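You operate a simulated robot arm through the tools that you are given. There is no shell and no other tool. Be economical: measure what you need, move in short steps, check, and stop when the job is done.

You are at the controls of a simulated two-armed robot. One attempt, no reset.

## Task
Tilt the ramp until the steel block slides, then lay it flat and tighten it.
Fine: block on the middle of the ramp first; slacken the red knob to tilt; leave the block on the ramp and the wood block in the ramp tray.
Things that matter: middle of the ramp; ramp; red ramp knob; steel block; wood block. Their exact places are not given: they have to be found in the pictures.

It is judged by the outcome, as a careful person would: the job done as asked, and still so three seconds after it is handed in. It fails if anything else is knocked over, pushed out of place, dropped, spilled or broken.

## Robot
Two 7-joint arms with fingered hands on one trunk, on a base that drives. Base frame: it is fixed to the floor where the robot stands at the start and does not move with it; the origin is under the middle of the robot, x ahead of it, y to its left, z up; the surface under the hand at the start is at about z = 85. Lengths are in cm, angles in degrees, forces in N, time in s.
The left shoulder is at the start at [4.2, 16.3, 106.1], the right one opposite. Places, roughly: middle of the ramp [60, 0, 90]; ramp [60, 10, 90]; red ramp knob [50, 30, 90]. Payload 4 kg a hand.
The TCP of each hand is the grasp point between the finger pads, 3.6 cm short of the fingertips. In the tool frame z runs along the fingers and y along their closing line. Largest opening 12.4 cm; the body of the gripper starts 4.2 cm behind the TCP. The gripper is a hand of 4 fingers: y runs from the thumb to the fingers, the wrist lies at [-1.5, -9.9, -18.9] in the tool frame, and closing takes about 1.5 s.
Orientation is told as [roll, pitch, yaw] about the base's x, y, z axes, in that order, counted from this pose: with the fingers straight down and the wrist toward the robot, the tool's x, y and z point along [0, 1, 0], [1, 0, 0] and [0, 0, -1] of the base frame.

## Interface
- The arms move only by the tool play_rows. It takes "left_deltas", "right_deltas" or both (then of equal length, played together; a hand with none holds still); each is a list of rows, each a list of 6 numbers: the shift along the base's x, y, z in cm, then the turn, a rotation vector about the base's x, y, z in rad. In form: [[x, y, z, wx, wy, wz], ...]. A call has 1 to 12 rows; each row shifts and turns the commanded pose from where the row before left it. "left_gripper" and "right_gripper" are, for a hand that has rows, the closure, from 0 (fully open) to 1 (shut), set as the call begins (left out, the last holds). A row lasts 0.2 s, in which the tool goes at most 5 cm and 8.6 degrees; a call with a longer step from one row to the next is refused whole, and so is a gripper value outside its range. Where a pose cannot be reached the arm comes as near as it can. A force on the tool above 90 N (or 10 N above the force at the start of the call, whichever is more), or a blocked arm, ends the call early, and 0.2 s more pass. The fingers move at their own pace (about 4.5 cm/s each) and stop on an object; they squeeze with about 27 N. The grip force told is the motor's: it shows also when the fingers shut on nothing. Time passes only in rows, and 0.2 s behind the last, so rows that do not move let the fingers close. It gives the time, the measured TCP pose, the force on the tool (base axes), the opening and the grip force at its end, in the units of the frame above (readings bear some noise), with the torque about the TCP (base axes, N m) and any sound that the robot's microphone picked up.
- Cameras (640 x 400 px; columns grow to the right, rows downward): "scene" is now at [15.17, 0.22, 131.88]; the picture's right is [0.09, -1.00, -0.01], its down [-0.32, -0.02, -0.95] and it looks along [0.94, 0.09, -0.32] (base axes); focal length 214 px, centre (320, 200). "left" rides on the left gripper at [-7.5, -8.6, -12.3] in its tool frame; the picture's right is [-0.70, -0.34, 0.63], its down [0.64, -0.68, 0.35] and it looks along [0.32, 0.65, 0.69] (tool axes); focal length 275 px, centre (320, 200). "right" rides on the right gripper at [7.5, -8.6, -12.3] in its tool frame; the picture's right is [-0.70, 0.34, -0.63], its down [-0.64, -0.68, 0.35] and it looks along [-0.32, 0.65, 0.69] (tool axes); focal length 275 px, centre (320, 200).
- get_image(camera): a new picture of that camera. No time passes.
- move_column(by): slides the trunk up (or, below 0, down) by that many cm; the arms and the scene camera ride with it, the base frame stays. It gives what a move gives, with no picture.
- steer(legs): drives the robot by 1 to 6 legs, each [ahead, left, turn to the left] in cm, cm and degrees, along the robot's own axes; the way and the turn of a leg run together, so that a leg with both is an arc; at most 150 cm and 180 degrees a leg. The arms and the cameras ride along, it lands a little off, and it stops where it bumps. It gives what a move gives.
- curl_fingers(index, middle, ring, thumb_bend, thumb_turn, hand): sets how far each is bent, from 0 (flat) to 1 (curled in); at 0.3 the hand is open as for a grip, at 0.7 the pads meet at the TCP. One left out holds its place. A second passes; each finger stops where it meets its share of the squeeze, and holds until it gets a number again. A gripper value or a shape takes the hand back. It gives what a move gives, with no picture; readings hold the bend of each and the force on the fingers (four entries, about 0 where the hand has none), thumb and palm. thumb_turn goes from beside the hand (0) to across from the fingers (1), as for a grip.
- hand_shape(shape, hand): the hand has 4 fingers and takes this shape, open, in about a second: jaw (thumb against the fingers, like two jaws); tri (thumb and two fingers); tip (a fingertip pinch); poke (one finger out to press); point (the index stretched); flat (the hand flat); cup (the hand cupped); fist (a fist). The gripper value then closes the fingers along that shape, each until it touches; the sizes above hold for jaw. It gives what a move gives, with no picture.
- aim_head(pan, tilt): turns the head with the scene camera to pan (to the left, within 86 degrees either way) and tilt (down, from -29 to 69), counted from straight ahead of the robot. It gives what a move gives.
- pixel_to_xyz(camera, pixels): there is no depth. For up to 12 entries [column, row, z] of the newest picture of that camera ("zoom" is the newest enlarged one), the place [x, y] in the base frame at which the ray of that pixel passes the height z, good to about 0.2 cm, but the place of the scene camera against the robot may be out by one fixed shift of up to 1.2 cm in any direction. No time passes.
- enlarge(camera, box): a new picture of the part [left, top, right, bottom] of that camera's present view, enlarged. No time passes.
- hand_in(): hands the job in; it is judged then, once.

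Go step by step. Measure first, check grasps and placings, and put right what went wrong. The budget is 80 turns and 70 pictures, counting those below and the enlarged ones. Unless the task says otherwise, let go and move clear before handing in.

The tools are called after "Call:" as name(argument=value, ...) on one line, values as JSON. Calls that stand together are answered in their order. play_rows: Moves the arms, as the interface text tells. Its arguments: {"type":"object","properties":{"left_deltas":{"type":"array"},"left_gripper":{"type":"number"},"right_deltas":{"type":"array"},"right_gripper":{"type":"number"}},"required":[]} The other tools are called the same way: move_column (by) slides the trunk up or down; hand_shape (shape, hand) gives the hand a shape; curl_fingers (index, middle, ring, thumb_bend, thumb_turn, hand) moves the fingers one by one; steer (legs) drives the base; aim_head (pan, tilt) turns the head that bears the scene camera; get_image (camera) takes a picture; pixel_to_xyz (camera, pixels) gives the place at which the rays of pixels pass given heights; enlarge (camera, box) takes an enlarged picture of a part of a camera's view; hand_in () hands the job in.

At the start:

```text
clock: 0.0
left_tool_pos: [60.67, 37.81, 140.3]
left_ee_rot: [0.0, 0.1, 0.0]
left_force: [-0.4, -0.1, 1.4]
left_torque: [-0.01, -0.02, 0.01]
left_finger_gap: 12.36
left_gripper_force: 0.0
left_shape: jaw
left_bend: [0.3, 0.3, 0.3, 0.3, 0.98]
left_finger forces: [0.0, 0.0, 0.0, 0.0, 0.0, 0.0]
right_tool_pos: [59.29, -21.83, 137.8]
right_ee_rot: [0.1, 0.0, 0.0]
right_force: [-0.3, -0.1, -0.5]
right_torque: [-0.04, 0.02, 0.01]
right_finger_gap: 12.39
right_gripper_force: 0.0
right_shape: jaw
right_bend: [0.3, 0.3, 0.3, 0.3, 0.98]
right_finger forces: [0.0, 0.0, 0.1, 0.1, 0.0, 0.0]
trunk travel left (down, up): [-22.5, 25.3]
robot x, y, heading: [0.1, -0.4, 0.2]
head pan, tilt: [5.1, 10.0]
```

scene: 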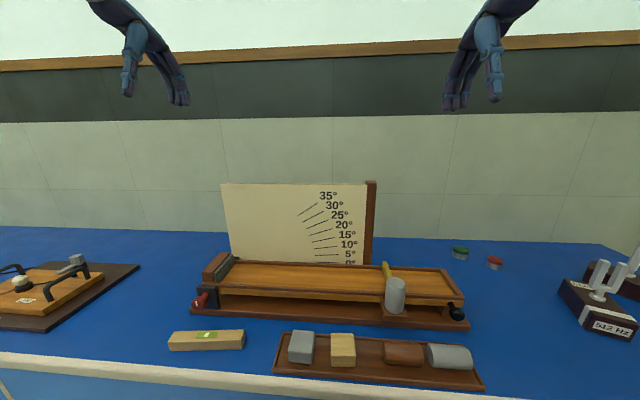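
right: 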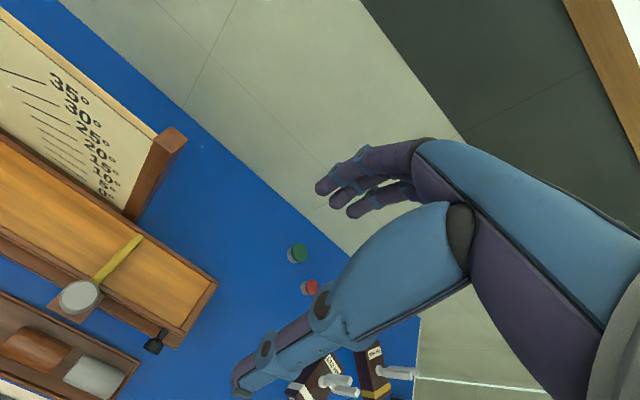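
left: 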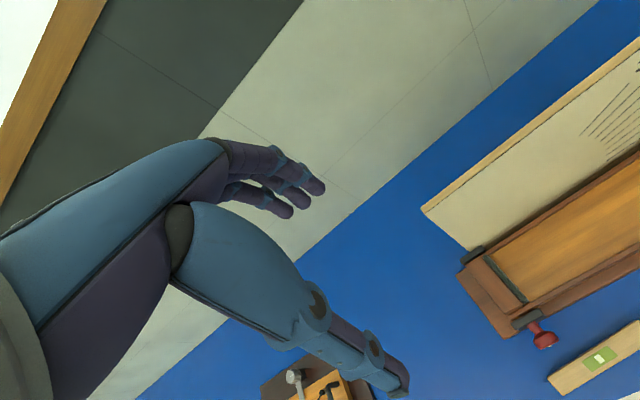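

The scene shows the ramp at columns 200-470, rows 255-325, the red knob at about (200,300), a black knob at (457,312), and a tray with steel, wood and other blocks at rows 335-385. I'll enlarge these for detail.

Call:
enlarge(camera="scene", box=[180, 240, 340, 340])

Call:
enlarge(camera="scene", box=[330, 240, 490, 340])

Call:
enlarge(camera="scene", box=[260, 300, 500, 400])

```text
4.00 times, centred on (260, 290) of scene
```

zoom: 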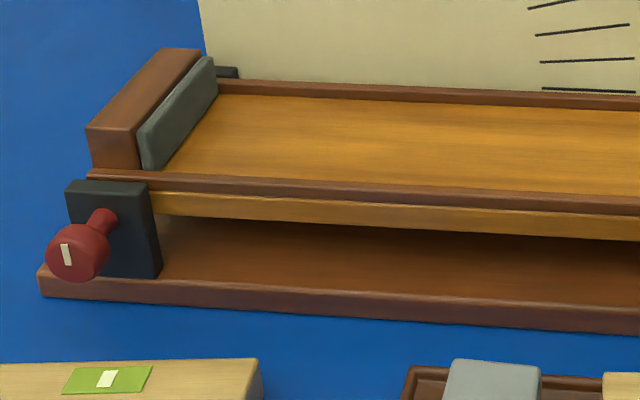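

```text
4.00 times, centred on (410, 290) of scene
```

zoom: 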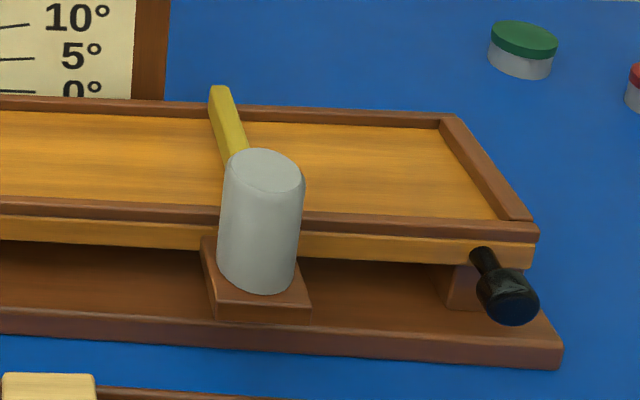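

```text
2.67 times, centred on (380, 350) of scene
```

zoom: 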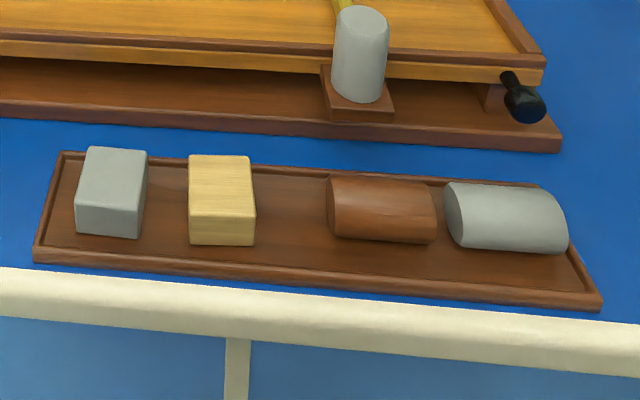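

Rough locating next: I'll sample points on the steel block, ramp surface, red knob and black handle from the scene view.

Call:
pixel_to_xyz(camera="zoom", pixels=[[76, 206, 90], [142, 212, 90], [148, 150, 90], [88, 147, 90], [78, 234, 86], [140, 239, 86], [189, 244, 86], [254, 246, 86], [190, 210, 90], [254, 212, 90], [525, 105, 92], [506, 76, 92]])

Call:
get_image(camera="scene")

Call:
pixel_to_xyz(camera="scene", pixels=[[199, 301, 91], [206, 296, 91], [234, 260, 94], [214, 283, 94], [454, 272, 94], [464, 302, 94], [219, 289, 94], [191, 311, 85], [469, 331, 85], [395, 281, 100], [386, 263, 95], [457, 312, 91]])

```text
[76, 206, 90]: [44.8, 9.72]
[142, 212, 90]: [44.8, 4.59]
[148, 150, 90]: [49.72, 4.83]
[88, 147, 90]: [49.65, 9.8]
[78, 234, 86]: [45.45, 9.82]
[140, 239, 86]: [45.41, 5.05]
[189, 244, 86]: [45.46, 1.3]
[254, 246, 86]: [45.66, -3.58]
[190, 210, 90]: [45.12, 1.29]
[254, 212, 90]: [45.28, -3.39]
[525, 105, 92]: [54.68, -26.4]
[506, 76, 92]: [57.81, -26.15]
```

```text
63 pictures are left
```

scene: 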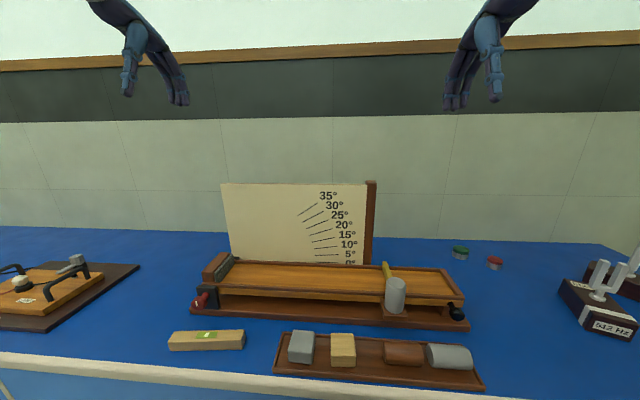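

```text
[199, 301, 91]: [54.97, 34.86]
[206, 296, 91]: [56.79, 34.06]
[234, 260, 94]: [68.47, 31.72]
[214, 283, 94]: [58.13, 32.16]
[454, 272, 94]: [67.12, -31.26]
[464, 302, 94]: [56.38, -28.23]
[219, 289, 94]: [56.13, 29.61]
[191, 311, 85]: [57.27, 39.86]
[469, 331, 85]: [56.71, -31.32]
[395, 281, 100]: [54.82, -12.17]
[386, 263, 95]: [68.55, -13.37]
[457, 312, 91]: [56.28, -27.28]
```

The steel block centre is around (47.3, 7.3), the ramp spans y≈30 to -29 at x 56-68, and the red knob sits near (55, 35, 91). The blocks are too close to the body for fingers-down reach, so I'll back up 18 cm and look again.

Call:
steer(legs=[[-18, 0, 0]])

Call:
aim_head(pan=5, tilt=30)

Call:
get_image(camera="scene")

Call:
get_image(camera="left")

Call:
get_image(camera="right")

```text
clock: 1.5
left_tool_pos: [42.34, 38.13, 140.17]
left_ee_rot: [0.0, -0.2, 0.2]
left_force: [0.0, 0.2, -0.4]
left_torque: [0.05, -0.09, 0.0]
left_finger_gap: 12.36
left_gripper_force: 0.0
left_shape: jaw
left_bend: [0.3, 0.3, 0.3, 0.3, 0.98]
left_finger forces: [0.0, 0.1, 0.1, 0.0, 0.1, 0.1]
right_tool_pos: [41.2, -21.74, 138.04]
right_ee_rot: [0.0, 0.0, 0.2]
right_force: [-1.3, 0.6, -0.2]
right_torque: [0.01, -0.01, -0.02]
right_finger_gap: 12.37
right_gripper_force: 0.0
right_shape: jaw
right_bend: [0.3, 0.3, 0.3, 0.3, 0.98]
right_finger forces: [0.0, 0.1, 0.0, 0.0, 0.0, 0.0]
trunk travel left (down, up): [-22.5, 25.3]
robot x, y, heading: [-18.01, 0.13, 0.3]
head pan, tilt: [5.1, 10.0]
```

```text
clock: 2.3
left_tool_pos: [42.63, 38.0, 140.08]
left_ee_rot: [0.0, 0.0, 0.2]
left_force: [0.0, -0.2, 0.2]
left_torque: [-0.01, 0.03, -0.02]
left_finger_gap: 12.34
left_gripper_force: 0.2
left_shape: jaw
left_bend: [0.3, 0.3, 0.3, 0.3, 0.98]
left_finger forces: [0.0, 0.1, 0.0, 0.1, 0.0, 0.0]
right_tool_pos: [41.52, -21.75, 137.82]
right_ee_rot: [0.0, -0.1, 0.2]
right_force: [0.8, -0.1, -0.3]
right_torque: [0.04, 0.01, 0.01]
right_finger_gap: 12.38
right_gripper_force: 0.1
right_shape: jaw
right_bend: [0.3, 0.3, 0.3, 0.3, 0.98]
right_finger forces: [0.0, 0.0, 0.0, 0.1, 0.0, 0.0]
trunk travel left (down, up): [-22.5, 25.3]
robot x, y, heading: [-18.35, 0.08, -0.0]
head pan, tilt: [5.0, 30.0]
```

```text
62 pictures are left
```

scene: 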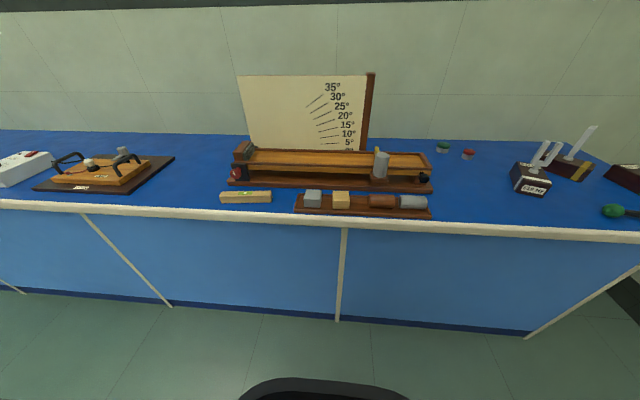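

```text
61 pictures are left
```

left: 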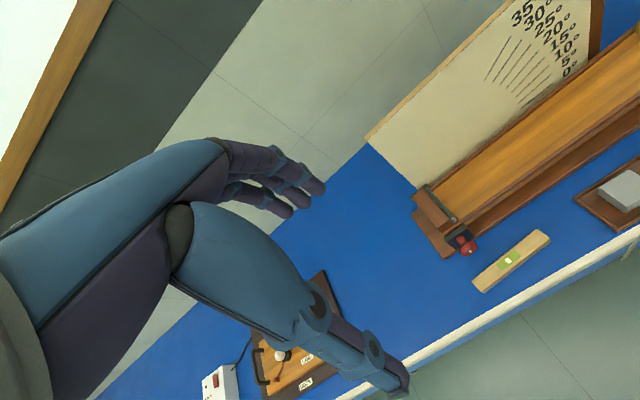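

```text
60 pictures are left
```

right: 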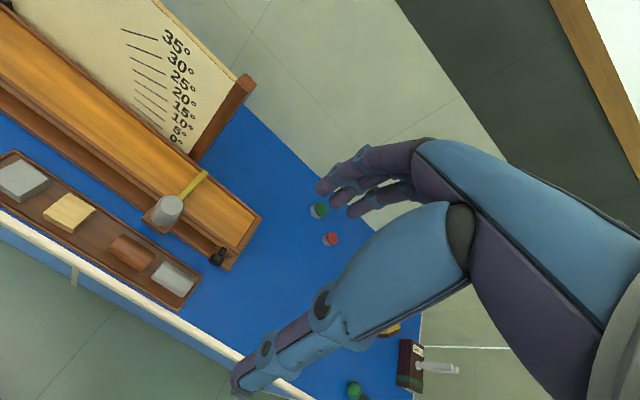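

I'll cross-check the block and knob places from the wrist cameras with zooms.

Call:
enlarge(camera="right", box=[0, 120, 240, 270])

Call:
pixel_to_xyz(camera="right", pixels=[[22, 162, 90], [49, 179, 90], [22, 199, 90], [0, 183, 90], [72, 194, 90], [95, 209, 90], [0, 38, 94], [258, 213, 94], [234, 255, 94], [217, 258, 91], [205, 172, 95], [168, 210, 100]])

Call:
enlarge(camera="left", box=[400, 160, 560, 260])

Call:
pixel_to_xyz(camera="left", pixels=[[470, 250, 91], [461, 238, 91], [470, 250, 90], [470, 250, 92], [490, 283, 88], [547, 237, 88], [475, 275, 88], [445, 187, 94], [459, 214, 94]])

```text
2.67 times, centred on (120, 195) of right
```

zoom: 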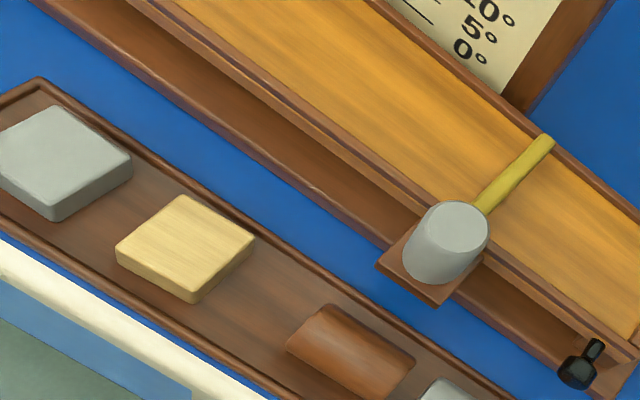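

```text
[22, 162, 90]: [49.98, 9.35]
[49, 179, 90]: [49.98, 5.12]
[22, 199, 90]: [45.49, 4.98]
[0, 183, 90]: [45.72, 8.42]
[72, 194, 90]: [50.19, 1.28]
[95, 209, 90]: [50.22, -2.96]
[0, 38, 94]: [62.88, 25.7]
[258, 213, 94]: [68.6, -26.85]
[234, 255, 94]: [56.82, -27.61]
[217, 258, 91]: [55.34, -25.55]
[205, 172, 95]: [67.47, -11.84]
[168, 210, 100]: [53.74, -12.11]
```

```text
4.00 times, centred on (480, 210) of left
```

zoom: 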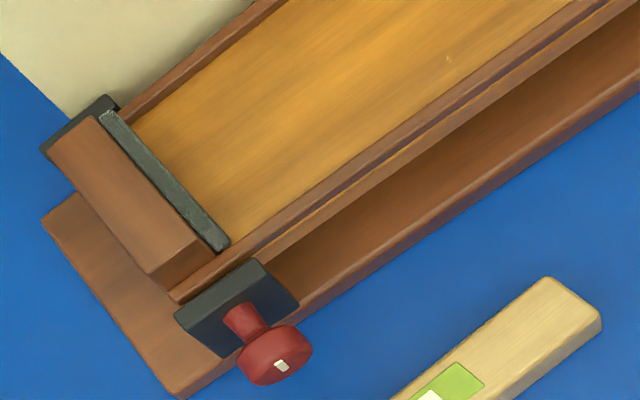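

```text
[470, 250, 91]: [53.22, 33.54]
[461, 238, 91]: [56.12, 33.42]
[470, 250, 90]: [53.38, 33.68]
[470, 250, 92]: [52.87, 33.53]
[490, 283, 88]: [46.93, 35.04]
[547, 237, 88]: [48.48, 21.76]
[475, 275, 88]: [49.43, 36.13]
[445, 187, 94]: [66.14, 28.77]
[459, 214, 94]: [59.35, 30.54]
```

Steel block centre is about (47.8, 7.3) by wrist camera (zoom corners (0,175)-(130,160)). I'll bring the left hand above it.

Call:
play_rows(left_deltas=[[0.5, -3.0, -3.1, 0, 0, 0], [0.5, -3.0, -3.1, 0, 0, 0], [0.5, -3.0, -3.1, 0, 0, 0], [0.5, -3.0, -3.1, 0, 0, 0], [0.5, -3.0, -3.1, 0, 0, 0], [0.5, -3.0, -3.1, 0, 0, 0], [0.5, -3.0, -3.1, 0, 0, 0], [0.5, -3.0, -3.1, 0, 0, 0], [0.5, -3.0, -3.1, 0, 0, 0], [0.5, -3.7, -3.1, 0, 0, 0], [0, 0, 0, 0, 0, 0]], left_gripper=0)

Call:
get_image(camera="left")

Call:
enlarge(camera="scene", box=[200, 80, 440, 230])

```text
clock: 4.7
left_tool_pos: [47.34, 7.57, 109.12]
left_ee_rot: [0.0, -0.3, 0.1]
left_force: [-0.6, -0.3, -0.4]
left_torque: [-0.01, -0.03, -0.01]
left_finger_gap: 12.35
left_gripper_force: 0.0
left_shape: jaw
left_bend: [0.3, 0.3, 0.3, 0.3, 0.98]
left_finger forces: [0.1, 0.0, 0.0, 0.0, 0.0, 0.0]
right_tool_pos: [41.18, -21.72, 138.03]
right_ee_rot: [0.0, -0.1, 0.3]
right_force: [-0.9, 0.2, 0.1]
right_torque: [0.02, -0.03, -0.01]
right_finger_gap: 12.37
right_gripper_force: 0.0
right_shape: jaw
right_bend: [0.3, 0.3, 0.3, 0.3, 0.98]
right_finger forces: [0.0, 0.2, 0.0, 0.0, 0.0, 0.0]
trunk travel left (down, up): [-22.5, 25.3]
robot x, y, heading: [-17.72, -0.01, -0.1]
head pan, tilt: [5.0, 30.0]
```

```text
57 pictures are left
```

left: 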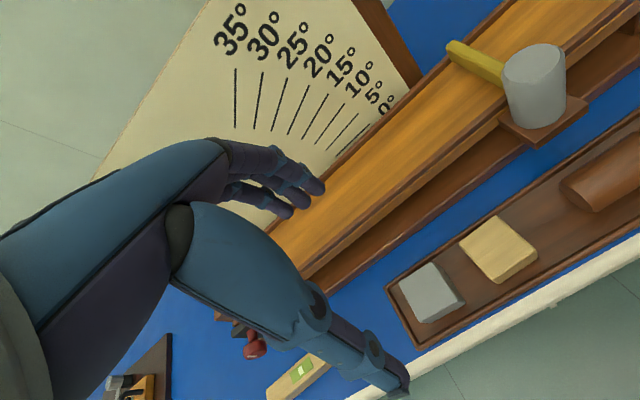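

```text
2.67 times, centred on (320, 155) of scene
```

zoom: 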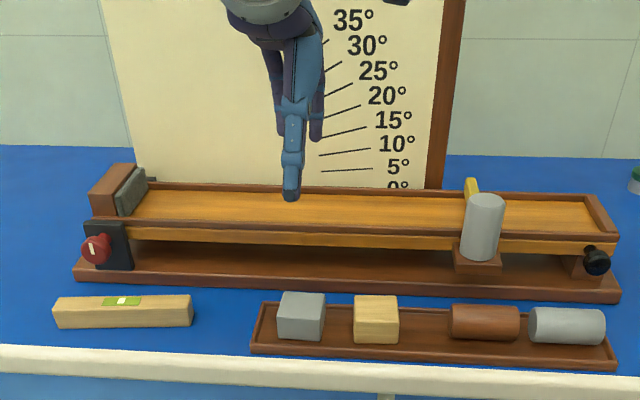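

Left picture shows the steel block at (430,292); I'll compute its centre with this nearer view.

Call:
enlarge(camera="left", box=[370, 210, 562, 330])

Call:
pixel_to_xyz(camera="left", pixels=[[400, 286, 90], [431, 264, 90], [455, 291, 90], [425, 317, 90], [400, 286, 89], [431, 264, 89], [455, 291, 89], [425, 317, 89]])

```text
3.33 times, centred on (466, 270) of left
```

zoom: 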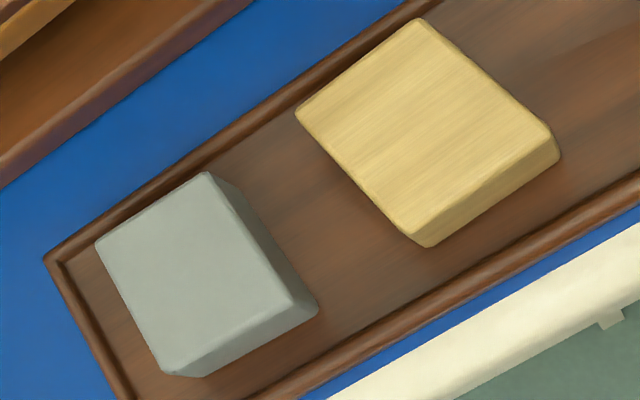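

```text
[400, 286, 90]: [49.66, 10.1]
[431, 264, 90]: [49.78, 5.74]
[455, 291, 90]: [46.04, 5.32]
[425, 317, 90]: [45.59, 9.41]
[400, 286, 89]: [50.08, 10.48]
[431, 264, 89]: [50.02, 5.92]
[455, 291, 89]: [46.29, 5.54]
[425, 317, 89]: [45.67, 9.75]
```

Call:
pixel_to_xyz(camera="zoom", pixels=[[97, 245, 90], [205, 174, 90], [292, 310, 90], [168, 370, 90], [317, 310, 86], [205, 376, 86], [297, 112, 90], [418, 20, 90], [555, 140, 90], [415, 235, 90], [62, 260, 86.5], [135, 395, 86.5]])

```text
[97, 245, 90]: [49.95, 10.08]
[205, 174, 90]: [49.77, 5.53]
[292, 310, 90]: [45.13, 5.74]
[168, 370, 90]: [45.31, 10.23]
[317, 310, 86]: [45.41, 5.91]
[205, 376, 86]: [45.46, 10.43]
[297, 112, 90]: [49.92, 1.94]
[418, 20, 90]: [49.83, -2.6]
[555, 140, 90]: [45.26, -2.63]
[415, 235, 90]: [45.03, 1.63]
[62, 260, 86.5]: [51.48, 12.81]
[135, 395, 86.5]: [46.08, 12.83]
```

Block spans x 45.2–49.9, y 5.6–10.1, top ≈90; the hand at (47.3, 7.6) is well centred. Descending straight to grasp height.

Call:
play_rows(left_deltas=[[0.1, 0, -4, 0, 0, 0], [0.1, 0, -4, 0, 0, 0], [0, 0.1, -4, 0, 0, 0], [0, 0, -3.5, 0, 0, 0], [0, 0, -2, 0, 0, 0], [0, 0, -1, 0, 0, 0], [0, 0, 0, 0, 0, 0]])

Call:
enlarge(camera="scene", box=[200, 80, 440, 230])

Call:
get_image(camera="left")

```text
clock: 6.3
left_tool_pos: [47.7, 7.41, 90.73]
left_ee_rot: [0.0, 0.0, 0.2]
left_force: [0.2, -0.5, -0.1]
left_torque: [-0.02, 0.01, -0.03]
left_finger_gap: 12.37
left_gripper_force: 0.0
left_shape: jaw
left_bend: [0.3, 0.3, 0.3, 0.3, 0.98]
left_finger forces: [0.0, 0.0, 0.0, 0.1, 0.0, 0.1]
right_tool_pos: [41.48, -21.7, 137.74]
right_ee_rot: [0.0, 0.0, 0.2]
right_force: [-0.1, 0.4, 0.4]
right_torque: [0.0, 0.0, 0.0]
right_finger_gap: 12.38
right_gripper_force: 0.1
right_shape: jaw
right_bend: [0.3, 0.3, 0.3, 0.3, 0.98]
right_finger forces: [0.0, 0.1, 0.1, 0.0, 0.0, 0.0]
trunk travel left (down, up): [-22.5, 25.3]
robot x, y, heading: [-17.91, 0.24, 0.1]
head pan, tilt: [5.0, 30.0]
```

```text
2.67 times, centred on (320, 155) of scene
```

zoom: 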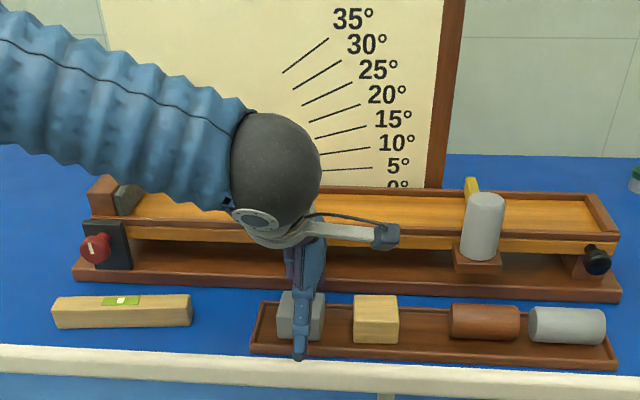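

```text
53 pictures are left
```

left: 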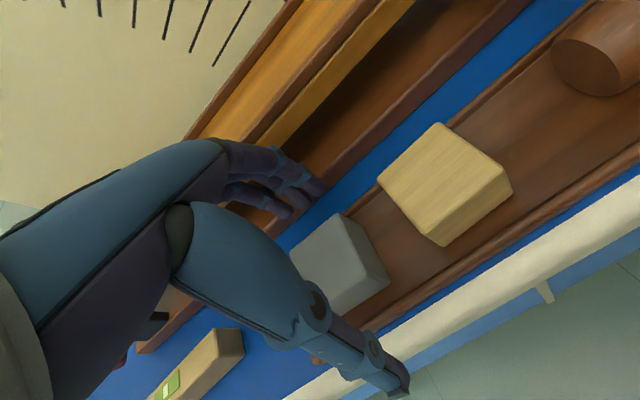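

The thumb is in front of the block and fingers behind it. Closing.

Call:
play_rows(left_deltas=[[0, 0, 0, 0, 0, 0], [0, 0, 0, 0, 0, 0], [0, 0, 0, 0, 0, 0], [0, 0, 0, 0, 0, 0], [0, 0, 0, 0, 0, 0], [0, 0, 0, 0, 0, 0], [0, 0, 0, 0, 0, 0], [0, 0, 0, 0, 0, 0]], left_gripper=1)

Call:
enlarge(camera="scene", box=[200, 80, 440, 230])

```text
clock: 8.1
left_tool_pos: [47.81, 7.44, 90.75]
left_ee_rot: [0.1, 0.1, 0.2]
left_force: [-2.0, -0.1, 3.9]
left_torque: [-0.01, -0.07, -0.01]
left_finger_gap: 5.61
left_gripper_force: 26.7
left_shape: jaw
left_bend: [0.47, 0.5, 0.49, 0.55, 0.99]
left_finger forces: [15.4, 7.9, 3.4, 0.1, 28.4, 0.1]
right_tool_pos: [41.4, -21.83, 137.9]
right_ee_rot: [0.0, -0.1, 0.2]
right_force: [0.4, 0.0, -0.1]
right_torque: [0.01, 0.0, 0.01]
right_finger_gap: 12.41
right_gripper_force: 0.1
right_shape: jaw
right_bend: [0.3, 0.3, 0.3, 0.3, 0.98]
right_finger forces: [0.0, 0.1, 0.0, 0.0, 0.1, 0.1]
trunk travel left (down, up): [-22.5, 25.3]
robot x, y, heading: [-17.97, -0.28, 0.0]
head pan, tilt: [5.0, 30.0]
```

```text
2.67 times, centred on (320, 155) of scene
```

zoom: 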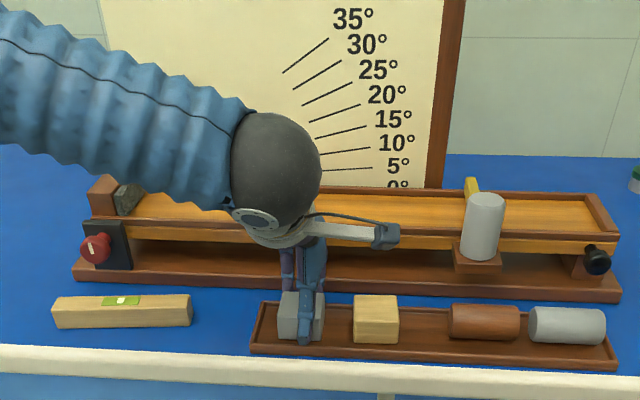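

Gripped with 27 N at a gap of 5.6. Lifting 14 cm and checking it comes along.

Call:
play_rows(left_deltas=[[0, 0, 1, 0, 0, 0], [0, 0, 3, 0, 0, 0], [0, 0, 4, 0, 0, 0], [0, 0, 4, 0, 0, 0], [0, 0, 4, 0, 0, 0], [0, 0, 2, 0, 0, 0], [0, 0, 0, 0, 0, 0]])

Call:
get_image(camera="left")

Call:
enlarge(camera="scene", box=[200, 80, 440, 230])

```text
clock: 9.7
left_tool_pos: [47.64, 7.5, 108.71]
left_ee_rot: [0.1, 0.0, 0.2]
left_force: [0.0, -0.4, -1.2]
left_torque: [0.01, 0.0, -0.01]
left_finger_gap: 5.54
left_gripper_force: 26.9
left_shape: jaw
left_bend: [0.47, 0.5, 0.49, 0.56, 0.99]
left_finger forces: [15.6, 8.1, 3.7, 0.1, 27.2, 0.1]
right_tool_pos: [41.4, -21.73, 137.68]
right_ee_rot: [0.0, 0.0, 0.2]
right_force: [0.5, -0.9, 0.2]
right_torque: [-0.01, 0.0, 0.01]
right_finger_gap: 12.36
right_gripper_force: 0.0
right_shape: jaw
right_bend: [0.3, 0.3, 0.3, 0.3, 0.98]
right_finger forces: [0.0, 0.1, 0.0, 0.0, 0.0, 0.1]
trunk travel left (down, up): [-22.5, 25.3]
robot x, y, heading: [-17.81, 0.16, 0.2]
head pan, tilt: [5.0, 30.0]
```

```text
51 pictures are left
```

left: 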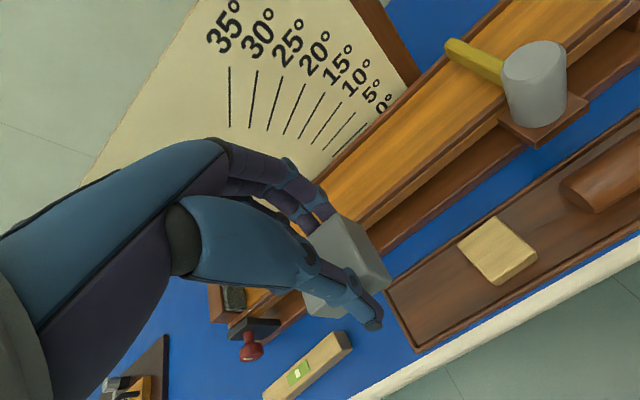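

```text
2.67 times, centred on (320, 155) of scene
```

zoom: 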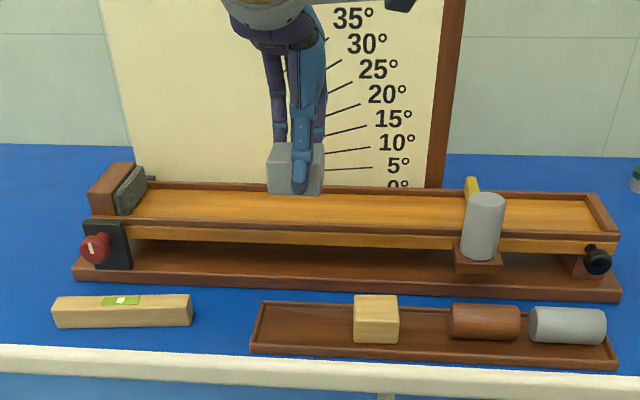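

The block is held. Now measuring the deck's cross extents near mid-ramp from left and scene cameras.

Call:
pixel_to_xyz(camera="left", pixels=[[418, 90, 93], [441, 172, 93], [370, 230, 93], [452, 160, 93], [445, 48, 96], [505, 123, 92]])

Call:
pixel_to_xyz(camera="zoom", pixels=[[400, 191, 93], [400, 232, 93], [127, 215, 93], [147, 180, 93], [600, 200, 93], [610, 238, 93], [400, 240, 93], [470, 180, 95], [400, 225, 93]])

Call:
enlarge(camera="left", box=[320, 0, 576, 160])

```text
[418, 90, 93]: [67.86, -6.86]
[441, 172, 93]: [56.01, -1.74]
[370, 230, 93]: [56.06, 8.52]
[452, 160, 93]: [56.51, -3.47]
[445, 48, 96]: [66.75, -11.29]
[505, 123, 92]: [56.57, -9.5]
```

```text
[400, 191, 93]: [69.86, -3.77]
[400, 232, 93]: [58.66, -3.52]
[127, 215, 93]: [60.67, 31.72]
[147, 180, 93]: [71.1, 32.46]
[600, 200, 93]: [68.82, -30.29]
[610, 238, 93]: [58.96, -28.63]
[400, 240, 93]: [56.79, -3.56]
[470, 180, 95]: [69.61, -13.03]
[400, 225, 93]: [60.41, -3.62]
```

```text
2.50 times, centred on (448, 80) of left
```

zoom: 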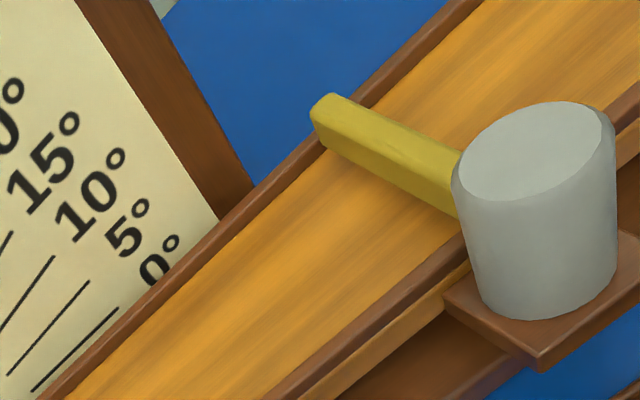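

Call:
pixel_to_xyz(camera="zoom", pixels=[[215, 236, 93], [120, 330, 93], [350, 325, 93], [285, 380, 93], [215, 236, 92], [350, 325, 92], [335, 148, 95], [450, 213, 95], [195, 235, 94], [375, 328, 94]])

```text
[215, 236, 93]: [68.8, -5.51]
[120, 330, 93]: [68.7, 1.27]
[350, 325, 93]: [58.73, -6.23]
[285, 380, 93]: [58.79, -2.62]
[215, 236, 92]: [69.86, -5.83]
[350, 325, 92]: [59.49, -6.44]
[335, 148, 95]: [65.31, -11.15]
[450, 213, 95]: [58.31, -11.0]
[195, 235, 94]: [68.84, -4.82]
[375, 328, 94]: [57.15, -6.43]
```

Inner deck edges come out near x 58.4–68.5, so the middle is about (63.3, 0.5). Moving the block above it.

Call:
play_rows(left_deltas=[[4, -2, 0, 0, 0, 0], [4, -2, 0, 0, 0, 0], [4, -2, 0, 0, 0, 0], [3.6, -1.2, 0, 0, 0, 0], [0, 0, -3, 0, 0, 0], [0, 0, -3, 0, 0, 0], [0, 0, 0, 0, 0, 0]])

Call:
enlarge(camera="scene", box=[200, 80, 440, 230])

Call:
get_image(camera="left")

Call:
get_image(camera="right")

```text
clock: 11.3
left_tool_pos: [55.66, 4.12, 102.7]
left_ee_rot: [-0.1, -0.2, 0.2]
left_force: [-0.1, -0.2, -2.0]
left_torque: [0.0, -0.01, 0.01]
left_finger_gap: 5.51
left_gripper_force: 27.1
left_shape: jaw
left_bend: [0.47, 0.5, 0.49, 0.56, 0.99]
left_finger forces: [15.7, 8.0, 3.6, 0.0, 27.2, 0.0]
left hand out of reach, approached as far as the arm can: row 2, 3, 4
right_tool_pos: [41.35, -21.81, 137.92]
right_ee_rot: [0.0, 0.0, 0.3]
right_force: [0.4, 0.3, -0.1]
right_torque: [0.03, -0.04, -0.03]
right_finger_gap: 12.36
right_gripper_force: 0.0
right_shape: jaw
right_bend: [0.3, 0.3, 0.3, 0.3, 0.98]
right_finger forces: [0.1, 0.0, 0.1, 0.0, 0.1, 0.0]
trunk travel left (down, up): [-22.5, 25.3]
robot x, y, heading: [-17.71, -0.23, 0.3]
head pan, tilt: [5.0, 30.0]
```

```text
2.67 times, centred on (320, 155) of scene
```

zoom: 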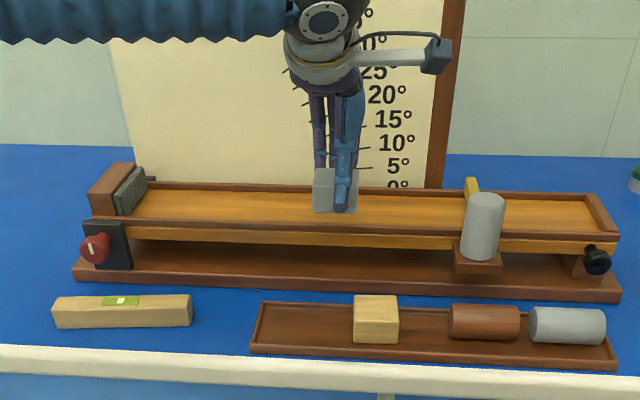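

```text
47 pictures are left
```

left: 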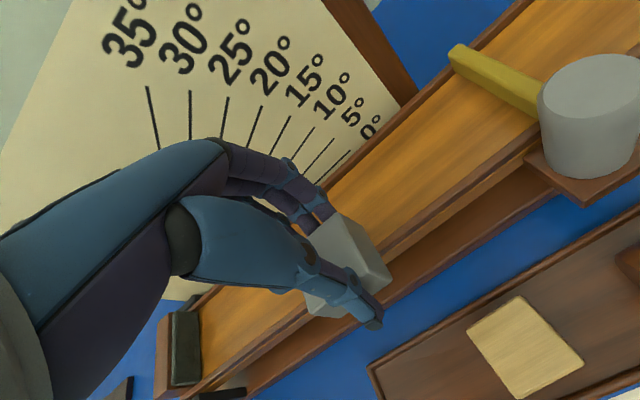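

```text
46 pictures are left
```

right: 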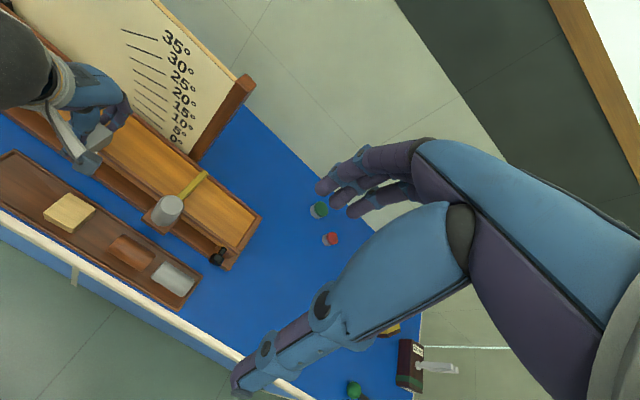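

The left arm hit its reach limit at (55.7, 4.1), so I'll drive the base ahead and right with the block held clear of the rails (block bottom ≈98).

Call:
steer(legs=[[7.6, -3.8, 0]])

Call:
enlarge(camera="scene", box=[180, 80, 460, 255])

Call:
get_image(camera="left")

```text
clock: 12.4
left_tool_pos: [63.08, 0.29, 102.73]
left_ee_rot: [-0.1, 0.1, 0.2]
left_force: [-15.0, 4.6, 1.0]
left_torque: [-0.01, -0.47, 0.44]
left_finger_gap: 5.38
left_gripper_force: 27.0
left_shape: jaw
left_bend: [0.48, 0.52, 0.51, 0.55, 0.98]
left_finger forces: [14.9, 27.3, 3.4, 0.0, 30.6, 0.0]
right_tool_pos: [49.14, -25.4, 137.8]
right_ee_rot: [0.0, 0.1, 0.2]
right_force: [0.6, -0.4, -0.7]
right_torque: [0.01, 0.03, 0.01]
right_finger_gap: 12.37
right_gripper_force: 0.0
right_shape: jaw
right_bend: [0.3, 0.3, 0.3, 0.3, 0.98]
right_finger forces: [0.0, 0.1, 0.0, 0.0, 0.0, 0.0]
trunk travel left (down, up): [-22.5, 25.3]
robot x, y, heading: [-11.0, -3.4, 0.2]
head pan, tilt: [5.0, 30.0]
```

```text
2.29 times, centred on (320, 168) of scene
```

zoom: 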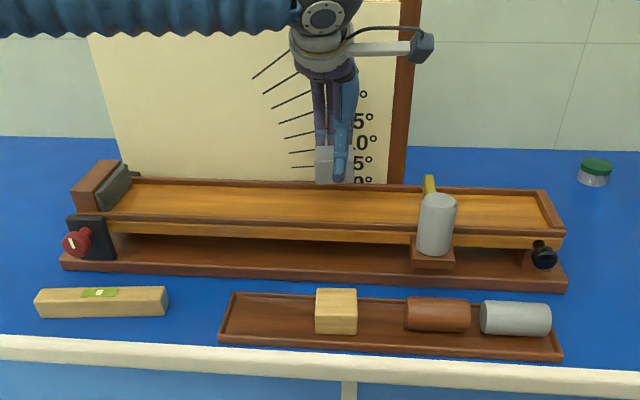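

```text
44 pictures are left
```

left: 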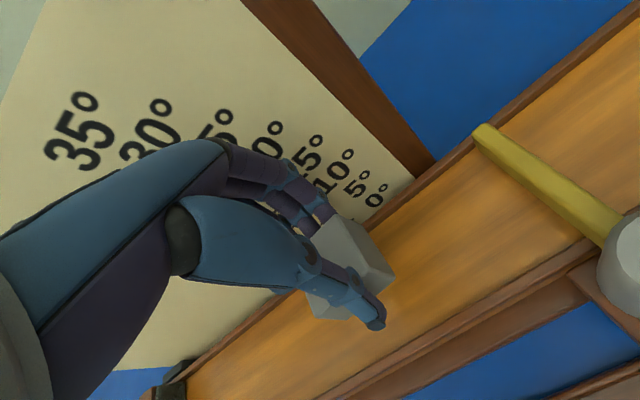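

Force of -15 N in x: the finger backs are touching the backboard. I'll back off at once and lift a little.

Call:
play_rows(left_deltas=[[-2, 0, 0, 0, 0, 0], [-3, 0, 0, 0, 0, 0], [-2, 0, 2, 0, 0, 0], [0, 0, 2, 0, 0, 0], [0, 0, 0, 0, 0, 0]])

Call:
get_image(camera="scene")

```text
clock: 13.6
left_tool_pos: [56.11, 0.63, 106.71]
left_ee_rot: [0.0, 0.0, 0.2]
left_force: [-0.8, 0.3, -1.5]
left_torque: [-0.01, -0.01, -0.01]
left_finger_gap: 5.46
left_gripper_force: 26.8
left_shape: jaw
left_bend: [0.48, 0.51, 0.5, 0.56, 0.98]
left_finger forces: [16.2, 7.6, 4.1, 0.1, 27.7, 0.0]
right_tool_pos: [49.12, -25.41, 137.82]
right_ee_rot: [0.0, 0.2, 0.2]
right_force: [-0.3, -0.1, 0.3]
right_torque: [-0.02, 0.0, -0.01]
right_finger_gap: 12.39
right_gripper_force: 0.0
right_shape: jaw
right_bend: [0.3, 0.3, 0.3, 0.3, 0.98]
right_finger forces: [0.1, 0.0, 0.1, 0.0, 0.0, 0.0]
trunk travel left (down, up): [-22.5, 25.3]
robot x, y, heading: [-10.57, -3.46, 0.1]
head pan, tilt: [5.0, 30.0]
```

```text
43 pictures are left
```

scene: 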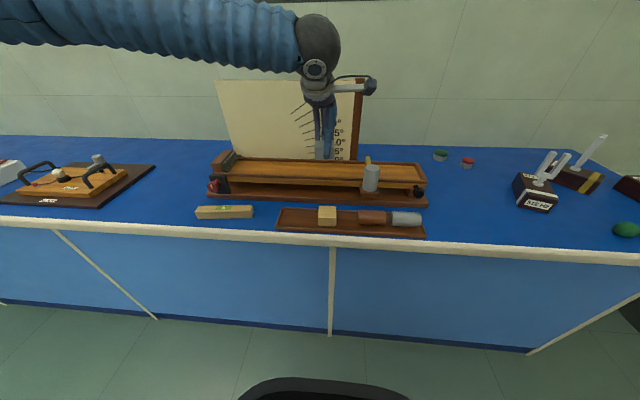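

Clear again and the apparatus looks unmoved. I'll yaw the hand −90° so that it closes along the ramp and stays away from the board.

Call:
play_rows(left_deltas=[[0, 0, 0, 0, 0, -0.143], [0, 0, 0, 0, 0, -0.143], [0, 0, 0, 0, 0, -0.143], [0, 0, 0, 0, 0, -0.143], [0, 0, 0, 0, 0, -0.143], [0, 0, 0, 0, 0, -0.143], [0, 0, 0, 0, 0, -0.143], [0, 0, 0, 0, 0, -0.143], [0, 0, 0, 0, 0, -0.143], [0, 0, 0, 0, 0, -0.143], [0, 0, 0, 0, 0, -0.143], [0, 0, 0, 0, 0, 0]])

Call:
get_image(camera="left")

Call:
enlarge(camera="scene", box=[180, 50, 460, 225])

```text
clock: 16.2
left_tool_pos: [56.04, 0.38, 106.61]
left_ee_rot: [0.0, 0.0, -90.0]
left_force: [-0.6, 0.0, -1.5]
left_torque: [0.02, 0.04, 0.0]
left_finger_gap: 5.43
left_gripper_force: 27.0
left_shape: jaw
left_bend: [0.48, 0.51, 0.5, 0.56, 0.98]
left_finger forces: [16.4, 7.3, 4.1, 0.1, 27.6, 0.1]
right_tool_pos: [49.07, -25.37, 138.02]
right_ee_rot: [0.0, 0.0, 0.2]
right_force: [-0.6, -0.9, -0.1]
right_torque: [-0.02, 0.03, 0.0]
right_finger_gap: 12.39
right_gripper_force: 0.0
right_shape: jaw
right_bend: [0.3, 0.3, 0.3, 0.3, 0.98]
right_finger forces: [0.0, 0.1, 0.1, 0.1, 0.0, 0.1]
trunk travel left (down, up): [-22.5, 25.3]
robot x, y, heading: [-10.46, -4.05, 0.2]
head pan, tilt: [5.0, 30.0]
```

```text
42 pictures are left
```

left: 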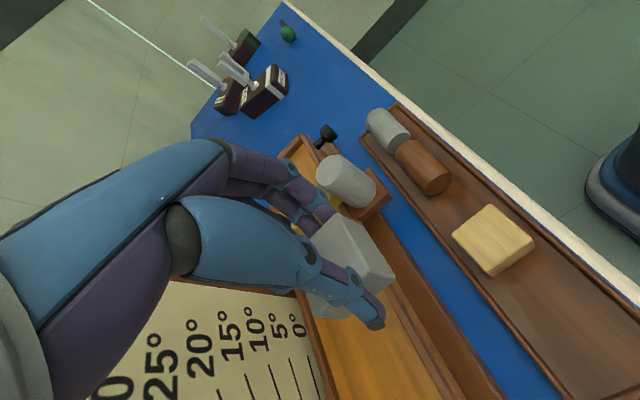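

```text
2.29 times, centred on (320, 138) of scene
```

zoom: 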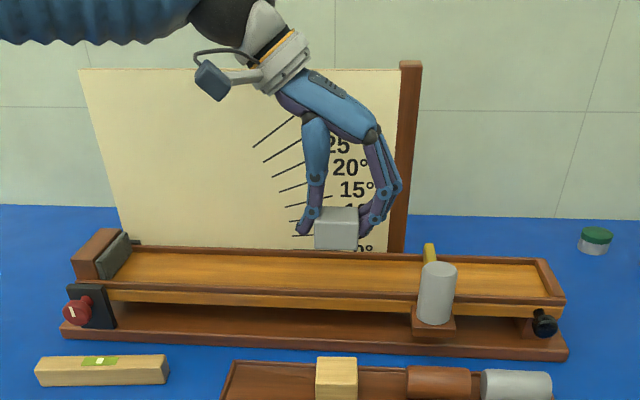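

Good configuration: the thumb is left, the fingers right. Moving ahead 7 cm over the deck, then down.

Call:
play_rows(left_deltas=[[3.5, 0, 0, 0, 0, 0], [3.5, 0, 0, 0, 0, 0], [0, 0, -3, 0, 0, 0], [0, 0, -2, 0, 0, 0], [0, 0, 0, 0, 0, 0]])

Call:
enlarge(camera="scene", box=[180, 50, 460, 225])

Call:
get_image(camera="left")

```text
clock: 17.4
left_tool_pos: [62.94, 0.41, 101.8]
left_ee_rot: [0.1, -0.1, -89.8]
left_force: [-0.7, -0.6, -1.1]
left_torque: [0.01, 0.03, 0.02]
left_finger_gap: 5.43
left_gripper_force: 27.0
left_shape: jaw
left_bend: [0.48, 0.51, 0.5, 0.56, 0.98]
left_finger forces: [16.4, 7.5, 4.1, 0.0, 27.7, 0.0]
right_tool_pos: [49.04, -25.37, 137.86]
right_ee_rot: [-0.1, 0.1, 0.2]
right_force: [0.0, 0.5, 0.2]
right_torque: [-0.01, 0.02, -0.06]
right_finger_gap: 12.37
right_gripper_force: 0.1
right_shape: jaw
right_bend: [0.3, 0.3, 0.3, 0.3, 0.98]
right_finger forces: [0.0, 0.0, 0.1, 0.0, 0.1, 0.0]
trunk travel left (down, up): [-22.5, 25.3]
robot x, y, heading: [-9.91, -3.51, 0.2]
head pan, tilt: [5.0, 30.0]
```

```text
2.29 times, centred on (320, 138) of scene
```

zoom: 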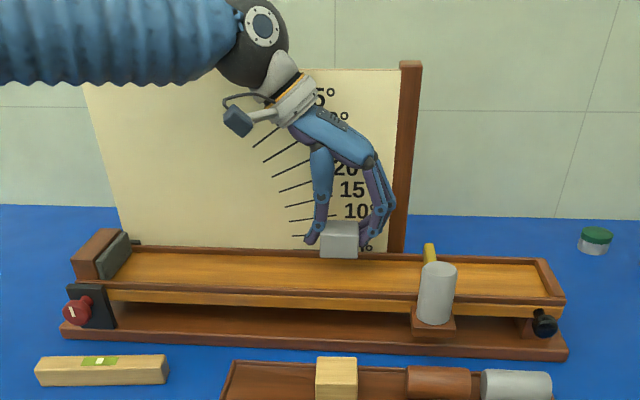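

```text
39 pictures are left
```

left: 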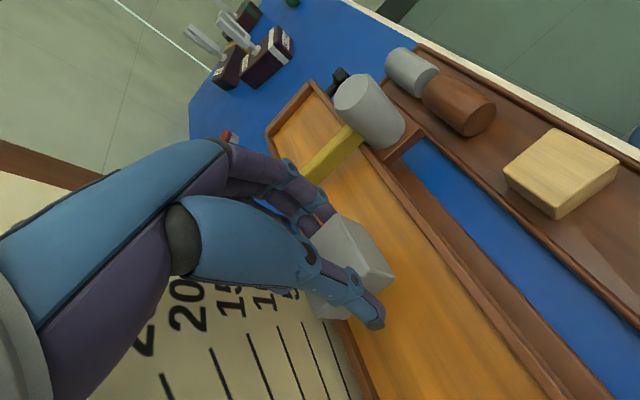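

The block sits over the deck middle (with ~4 cm to go). Descending gently.

Call:
play_rows(left_deltas=[[0, 0, -1, 0, 0, 0], [0, 0, -1, 0, 0, 0], [0, 0, -0.7, 0, 0, 0], [0, 0, 0, 0, 0, 0]])

Call:
enlarge(camera="scene", box=[250, 100, 410, 200])

```text
clock: 18.4
left_tool_pos: [63.16, 0.41, 99.14]
left_ee_rot: [0.0, 0.0, -89.8]
left_force: [-0.7, 0.4, -1.1]
left_torque: [0.0, 0.02, -0.01]
left_finger_gap: 5.41
left_gripper_force: 26.8
left_shape: jaw
left_bend: [0.48, 0.51, 0.5, 0.56, 0.98]
left_finger forces: [16.4, 7.4, 4.1, 0.0, 27.7, 0.0]
right_tool_pos: [49.1, -25.38, 137.87]
right_ee_rot: [0.0, 0.1, 0.1]
right_force: [0.1, -0.7, -0.3]
right_torque: [0.0, 0.01, 0.0]
right_finger_gap: 12.4
right_gripper_force: 0.0
right_shape: jaw
right_bend: [0.3, 0.3, 0.3, 0.3, 0.98]
right_finger forces: [0.0, 0.0, 0.1, 0.0, 0.0, 0.1]
trunk travel left (down, up): [-22.5, 25.3]
robot x, y, heading: [-10.18, -3.5, 0.1]
head pan, tilt: [5.0, 30.0]
```

```text
4.00 times, centred on (330, 150) of scene
```

zoom: 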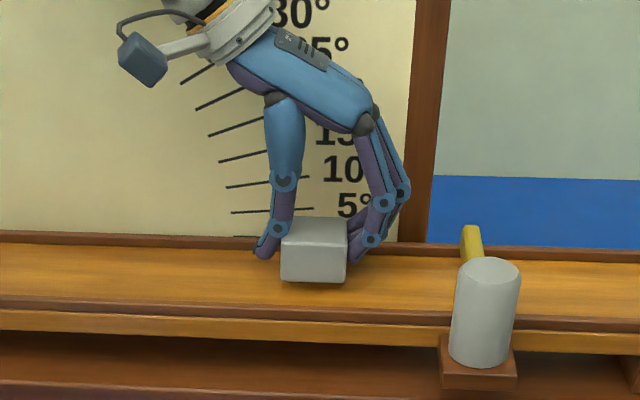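

No contact yet; continuing in smaller steps.

Call:
play_rows(left_deltas=[[0, 0, -0.4, 0, 0, 0], [0, 0, -0.4, 0, 0, 0], [0, 0, -0.3, 0, 0, 0], [0, 0, 0, 0, 0, 0]])

```text
clock: 19.4
left_tool_pos: [62.98, 0.37, 97.96]
left_ee_rot: [0.1, -0.1, -89.9]
left_force: [0.2, 1.3, 6.5]
left_torque: [-0.15, -0.1, 0.0]
left_finger_gap: 5.48
left_gripper_force: 26.9
left_shape: jaw
left_bend: [0.48, 0.51, 0.5, 0.56, 0.98]
left_finger forces: [15.9, 8.2, 4.3, 0.0, 30.3, 0.0]
right_tool_pos: [49.04, -25.32, 137.95]
right_ee_rot: [0.1, 0.0, 0.2]
right_force: [0.5, 0.5, 0.6]
right_torque: [0.0, 0.01, -0.02]
right_finger_gap: 12.34
right_gripper_force: 0.1
right_shape: jaw
right_bend: [0.3, 0.3, 0.3, 0.3, 0.98]
right_finger forces: [0.0, 0.0, 0.1, 0.1, 0.0, 0.1]
trunk travel left (down, up): [-22.5, 25.3]
robot x, y, heading: [-10.42, -3.83, 0.1]
head pan, tilt: [5.0, 30.0]
```

Contact at TCP z 97.96 (+6.5 N). Releasing and lifting away.

Call:
play_rows(left_deltas=[[0, 0, 0, 0, 0, 0], [0, 0, 0, 0, 0, 0], [0, 0, 0, 0, 0, 0], [0, 0, 0, 0, 0, 0], [0, 0, 0, 0, 0, 0], [0, 0, 0, 0, 0, 0], [0, 0, 3, 0, 0, 0], [0, 0, 4, 0, 0, 0], [0, 0, 4, 0, 0, 0], [0, 0, 4, 0, 0, 0], [0, 0, 0, 0, 0, 0]], left_gripper=0)

Call:
enlarge(camera="scene", box=[190, 70, 430, 220])

Call:
get_image(camera="left")

```text
clock: 21.8
left_tool_pos: [63.17, 0.43, 112.99]
left_ee_rot: [-0.1, -0.1, -89.9]
left_force: [0.1, -0.1, -0.3]
left_torque: [-0.06, -0.01, 0.02]
left_finger_gap: 12.36
left_gripper_force: 0.0
left_shape: jaw
left_bend: [0.3, 0.3, 0.3, 0.3, 0.98]
left_finger forces: [0.0, 0.1, 0.0, 0.0, 0.1, 0.0]
right_tool_pos: [49.11, -25.47, 137.78]
right_ee_rot: [0.1, 0.1, 0.2]
right_force: [-0.3, -0.1, -0.5]
right_torque: [0.02, 0.0, -0.01]
right_finger_gap: 12.38
right_gripper_force: 0.0
right_shape: jaw
right_bend: [0.3, 0.3, 0.3, 0.3, 0.98]
right_finger forces: [0.0, 0.0, 0.0, 0.0, 0.0, 0.1]
trunk travel left (down, up): [-22.5, 25.3]
robot x, y, heading: [-10.29, -3.48, 0.2]
head pan, tilt: [5.0, 30.0]
```

```text
2.67 times, centred on (310, 145) of scene
```

zoom: 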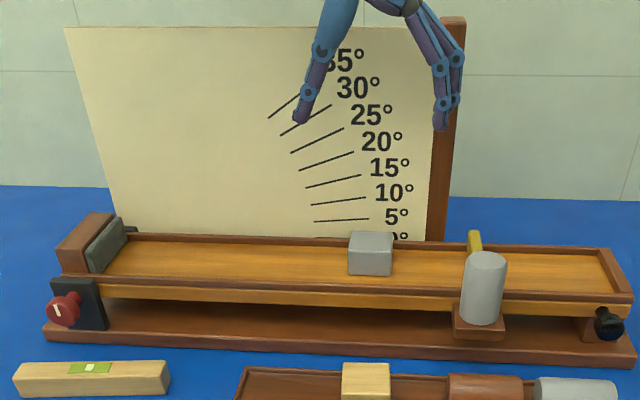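

```text
36 pictures are left
```

left: 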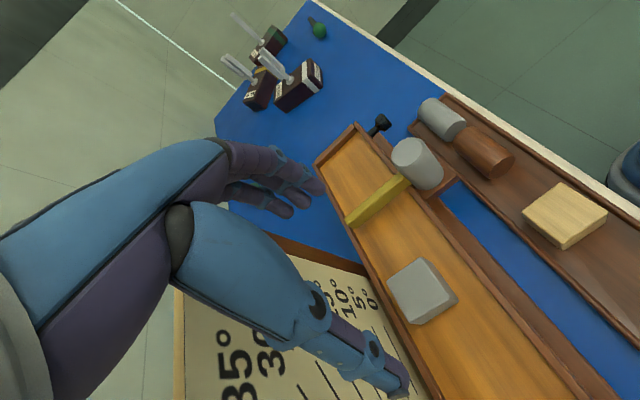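

The block rests mid-ramp (zoom (370,253)). Next the red knob: moving the left hand, still closing along y, to above it.

Call:
play_rows(left_deltas=[[-1.2, 4.1, 0.5, 0, 0, 0], [-1.2, 4.1, 0.5, 0, 0, 0], [-1.2, 4.1, 0.5, 0, 0, 0], [-1.2, 4.1, 0, 0, 0, 0], [-1.2, 4.1, 0, 0, 0, 0], [-1.2, 4.1, 0, 0, 0, 0], [-1.2, 4.1, 0, 0, 0, 0], [-1.2, 4.1, 0, 0, 0, 0], [0, 0, 0, 0, 0, 0]])

Call:
get_image(camera="left")

Call:
enlarge(camera="scene", box=[160, 100, 320, 200])

```text
clock: 23.8
left_tool_pos: [53.58, 33.21, 114.34]
left_ee_rot: [0.1, 0.0, -89.9]
left_force: [0.5, -0.2, -0.5]
left_torque: [0.02, -0.03, -0.01]
left_finger_gap: 12.38
left_gripper_force: 0.0
left_shape: jaw
left_bend: [0.3, 0.3, 0.3, 0.3, 0.98]
left_finger forces: [0.1, 0.1, 0.0, 0.1, 0.0, 0.0]
right_tool_pos: [49.07, -25.4, 137.75]
right_ee_rot: [0.0, 0.1, 0.2]
right_force: [-0.3, 0.8, 0.1]
right_torque: [-0.01, 0.0, -0.01]
right_finger_gap: 12.37
right_gripper_force: 0.1
right_shape: jaw
right_bend: [0.3, 0.3, 0.3, 0.3, 0.98]
right_finger forces: [0.0, 0.0, 0.1, 0.0, 0.0, 0.0]
trunk travel left (down, up): [-22.5, 25.3]
robot x, y, heading: [-10.58, -3.65, 0.2]
head pan, tilt: [5.0, 30.0]
```

```text
35 pictures are left
```

left: 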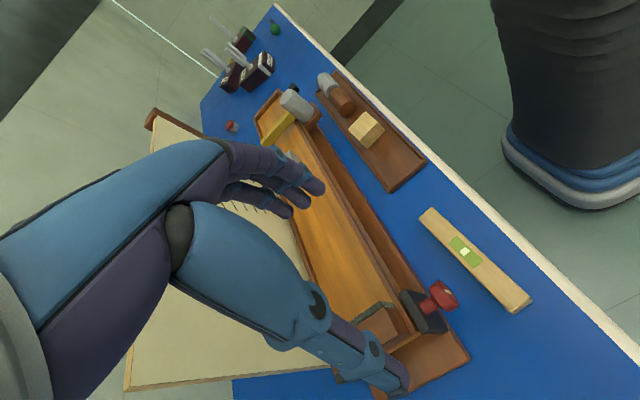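

```text
4.00 times, centred on (240, 150) of scene
```

zoom: 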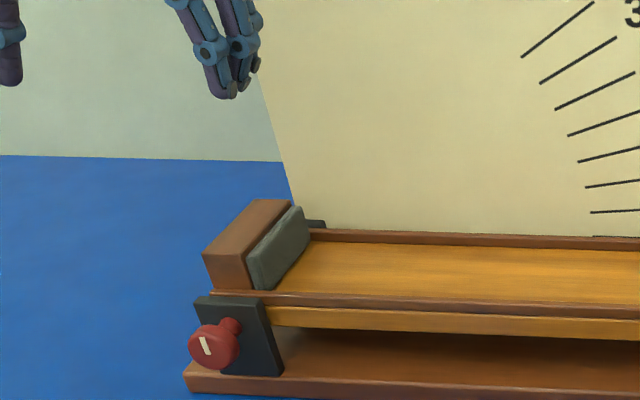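

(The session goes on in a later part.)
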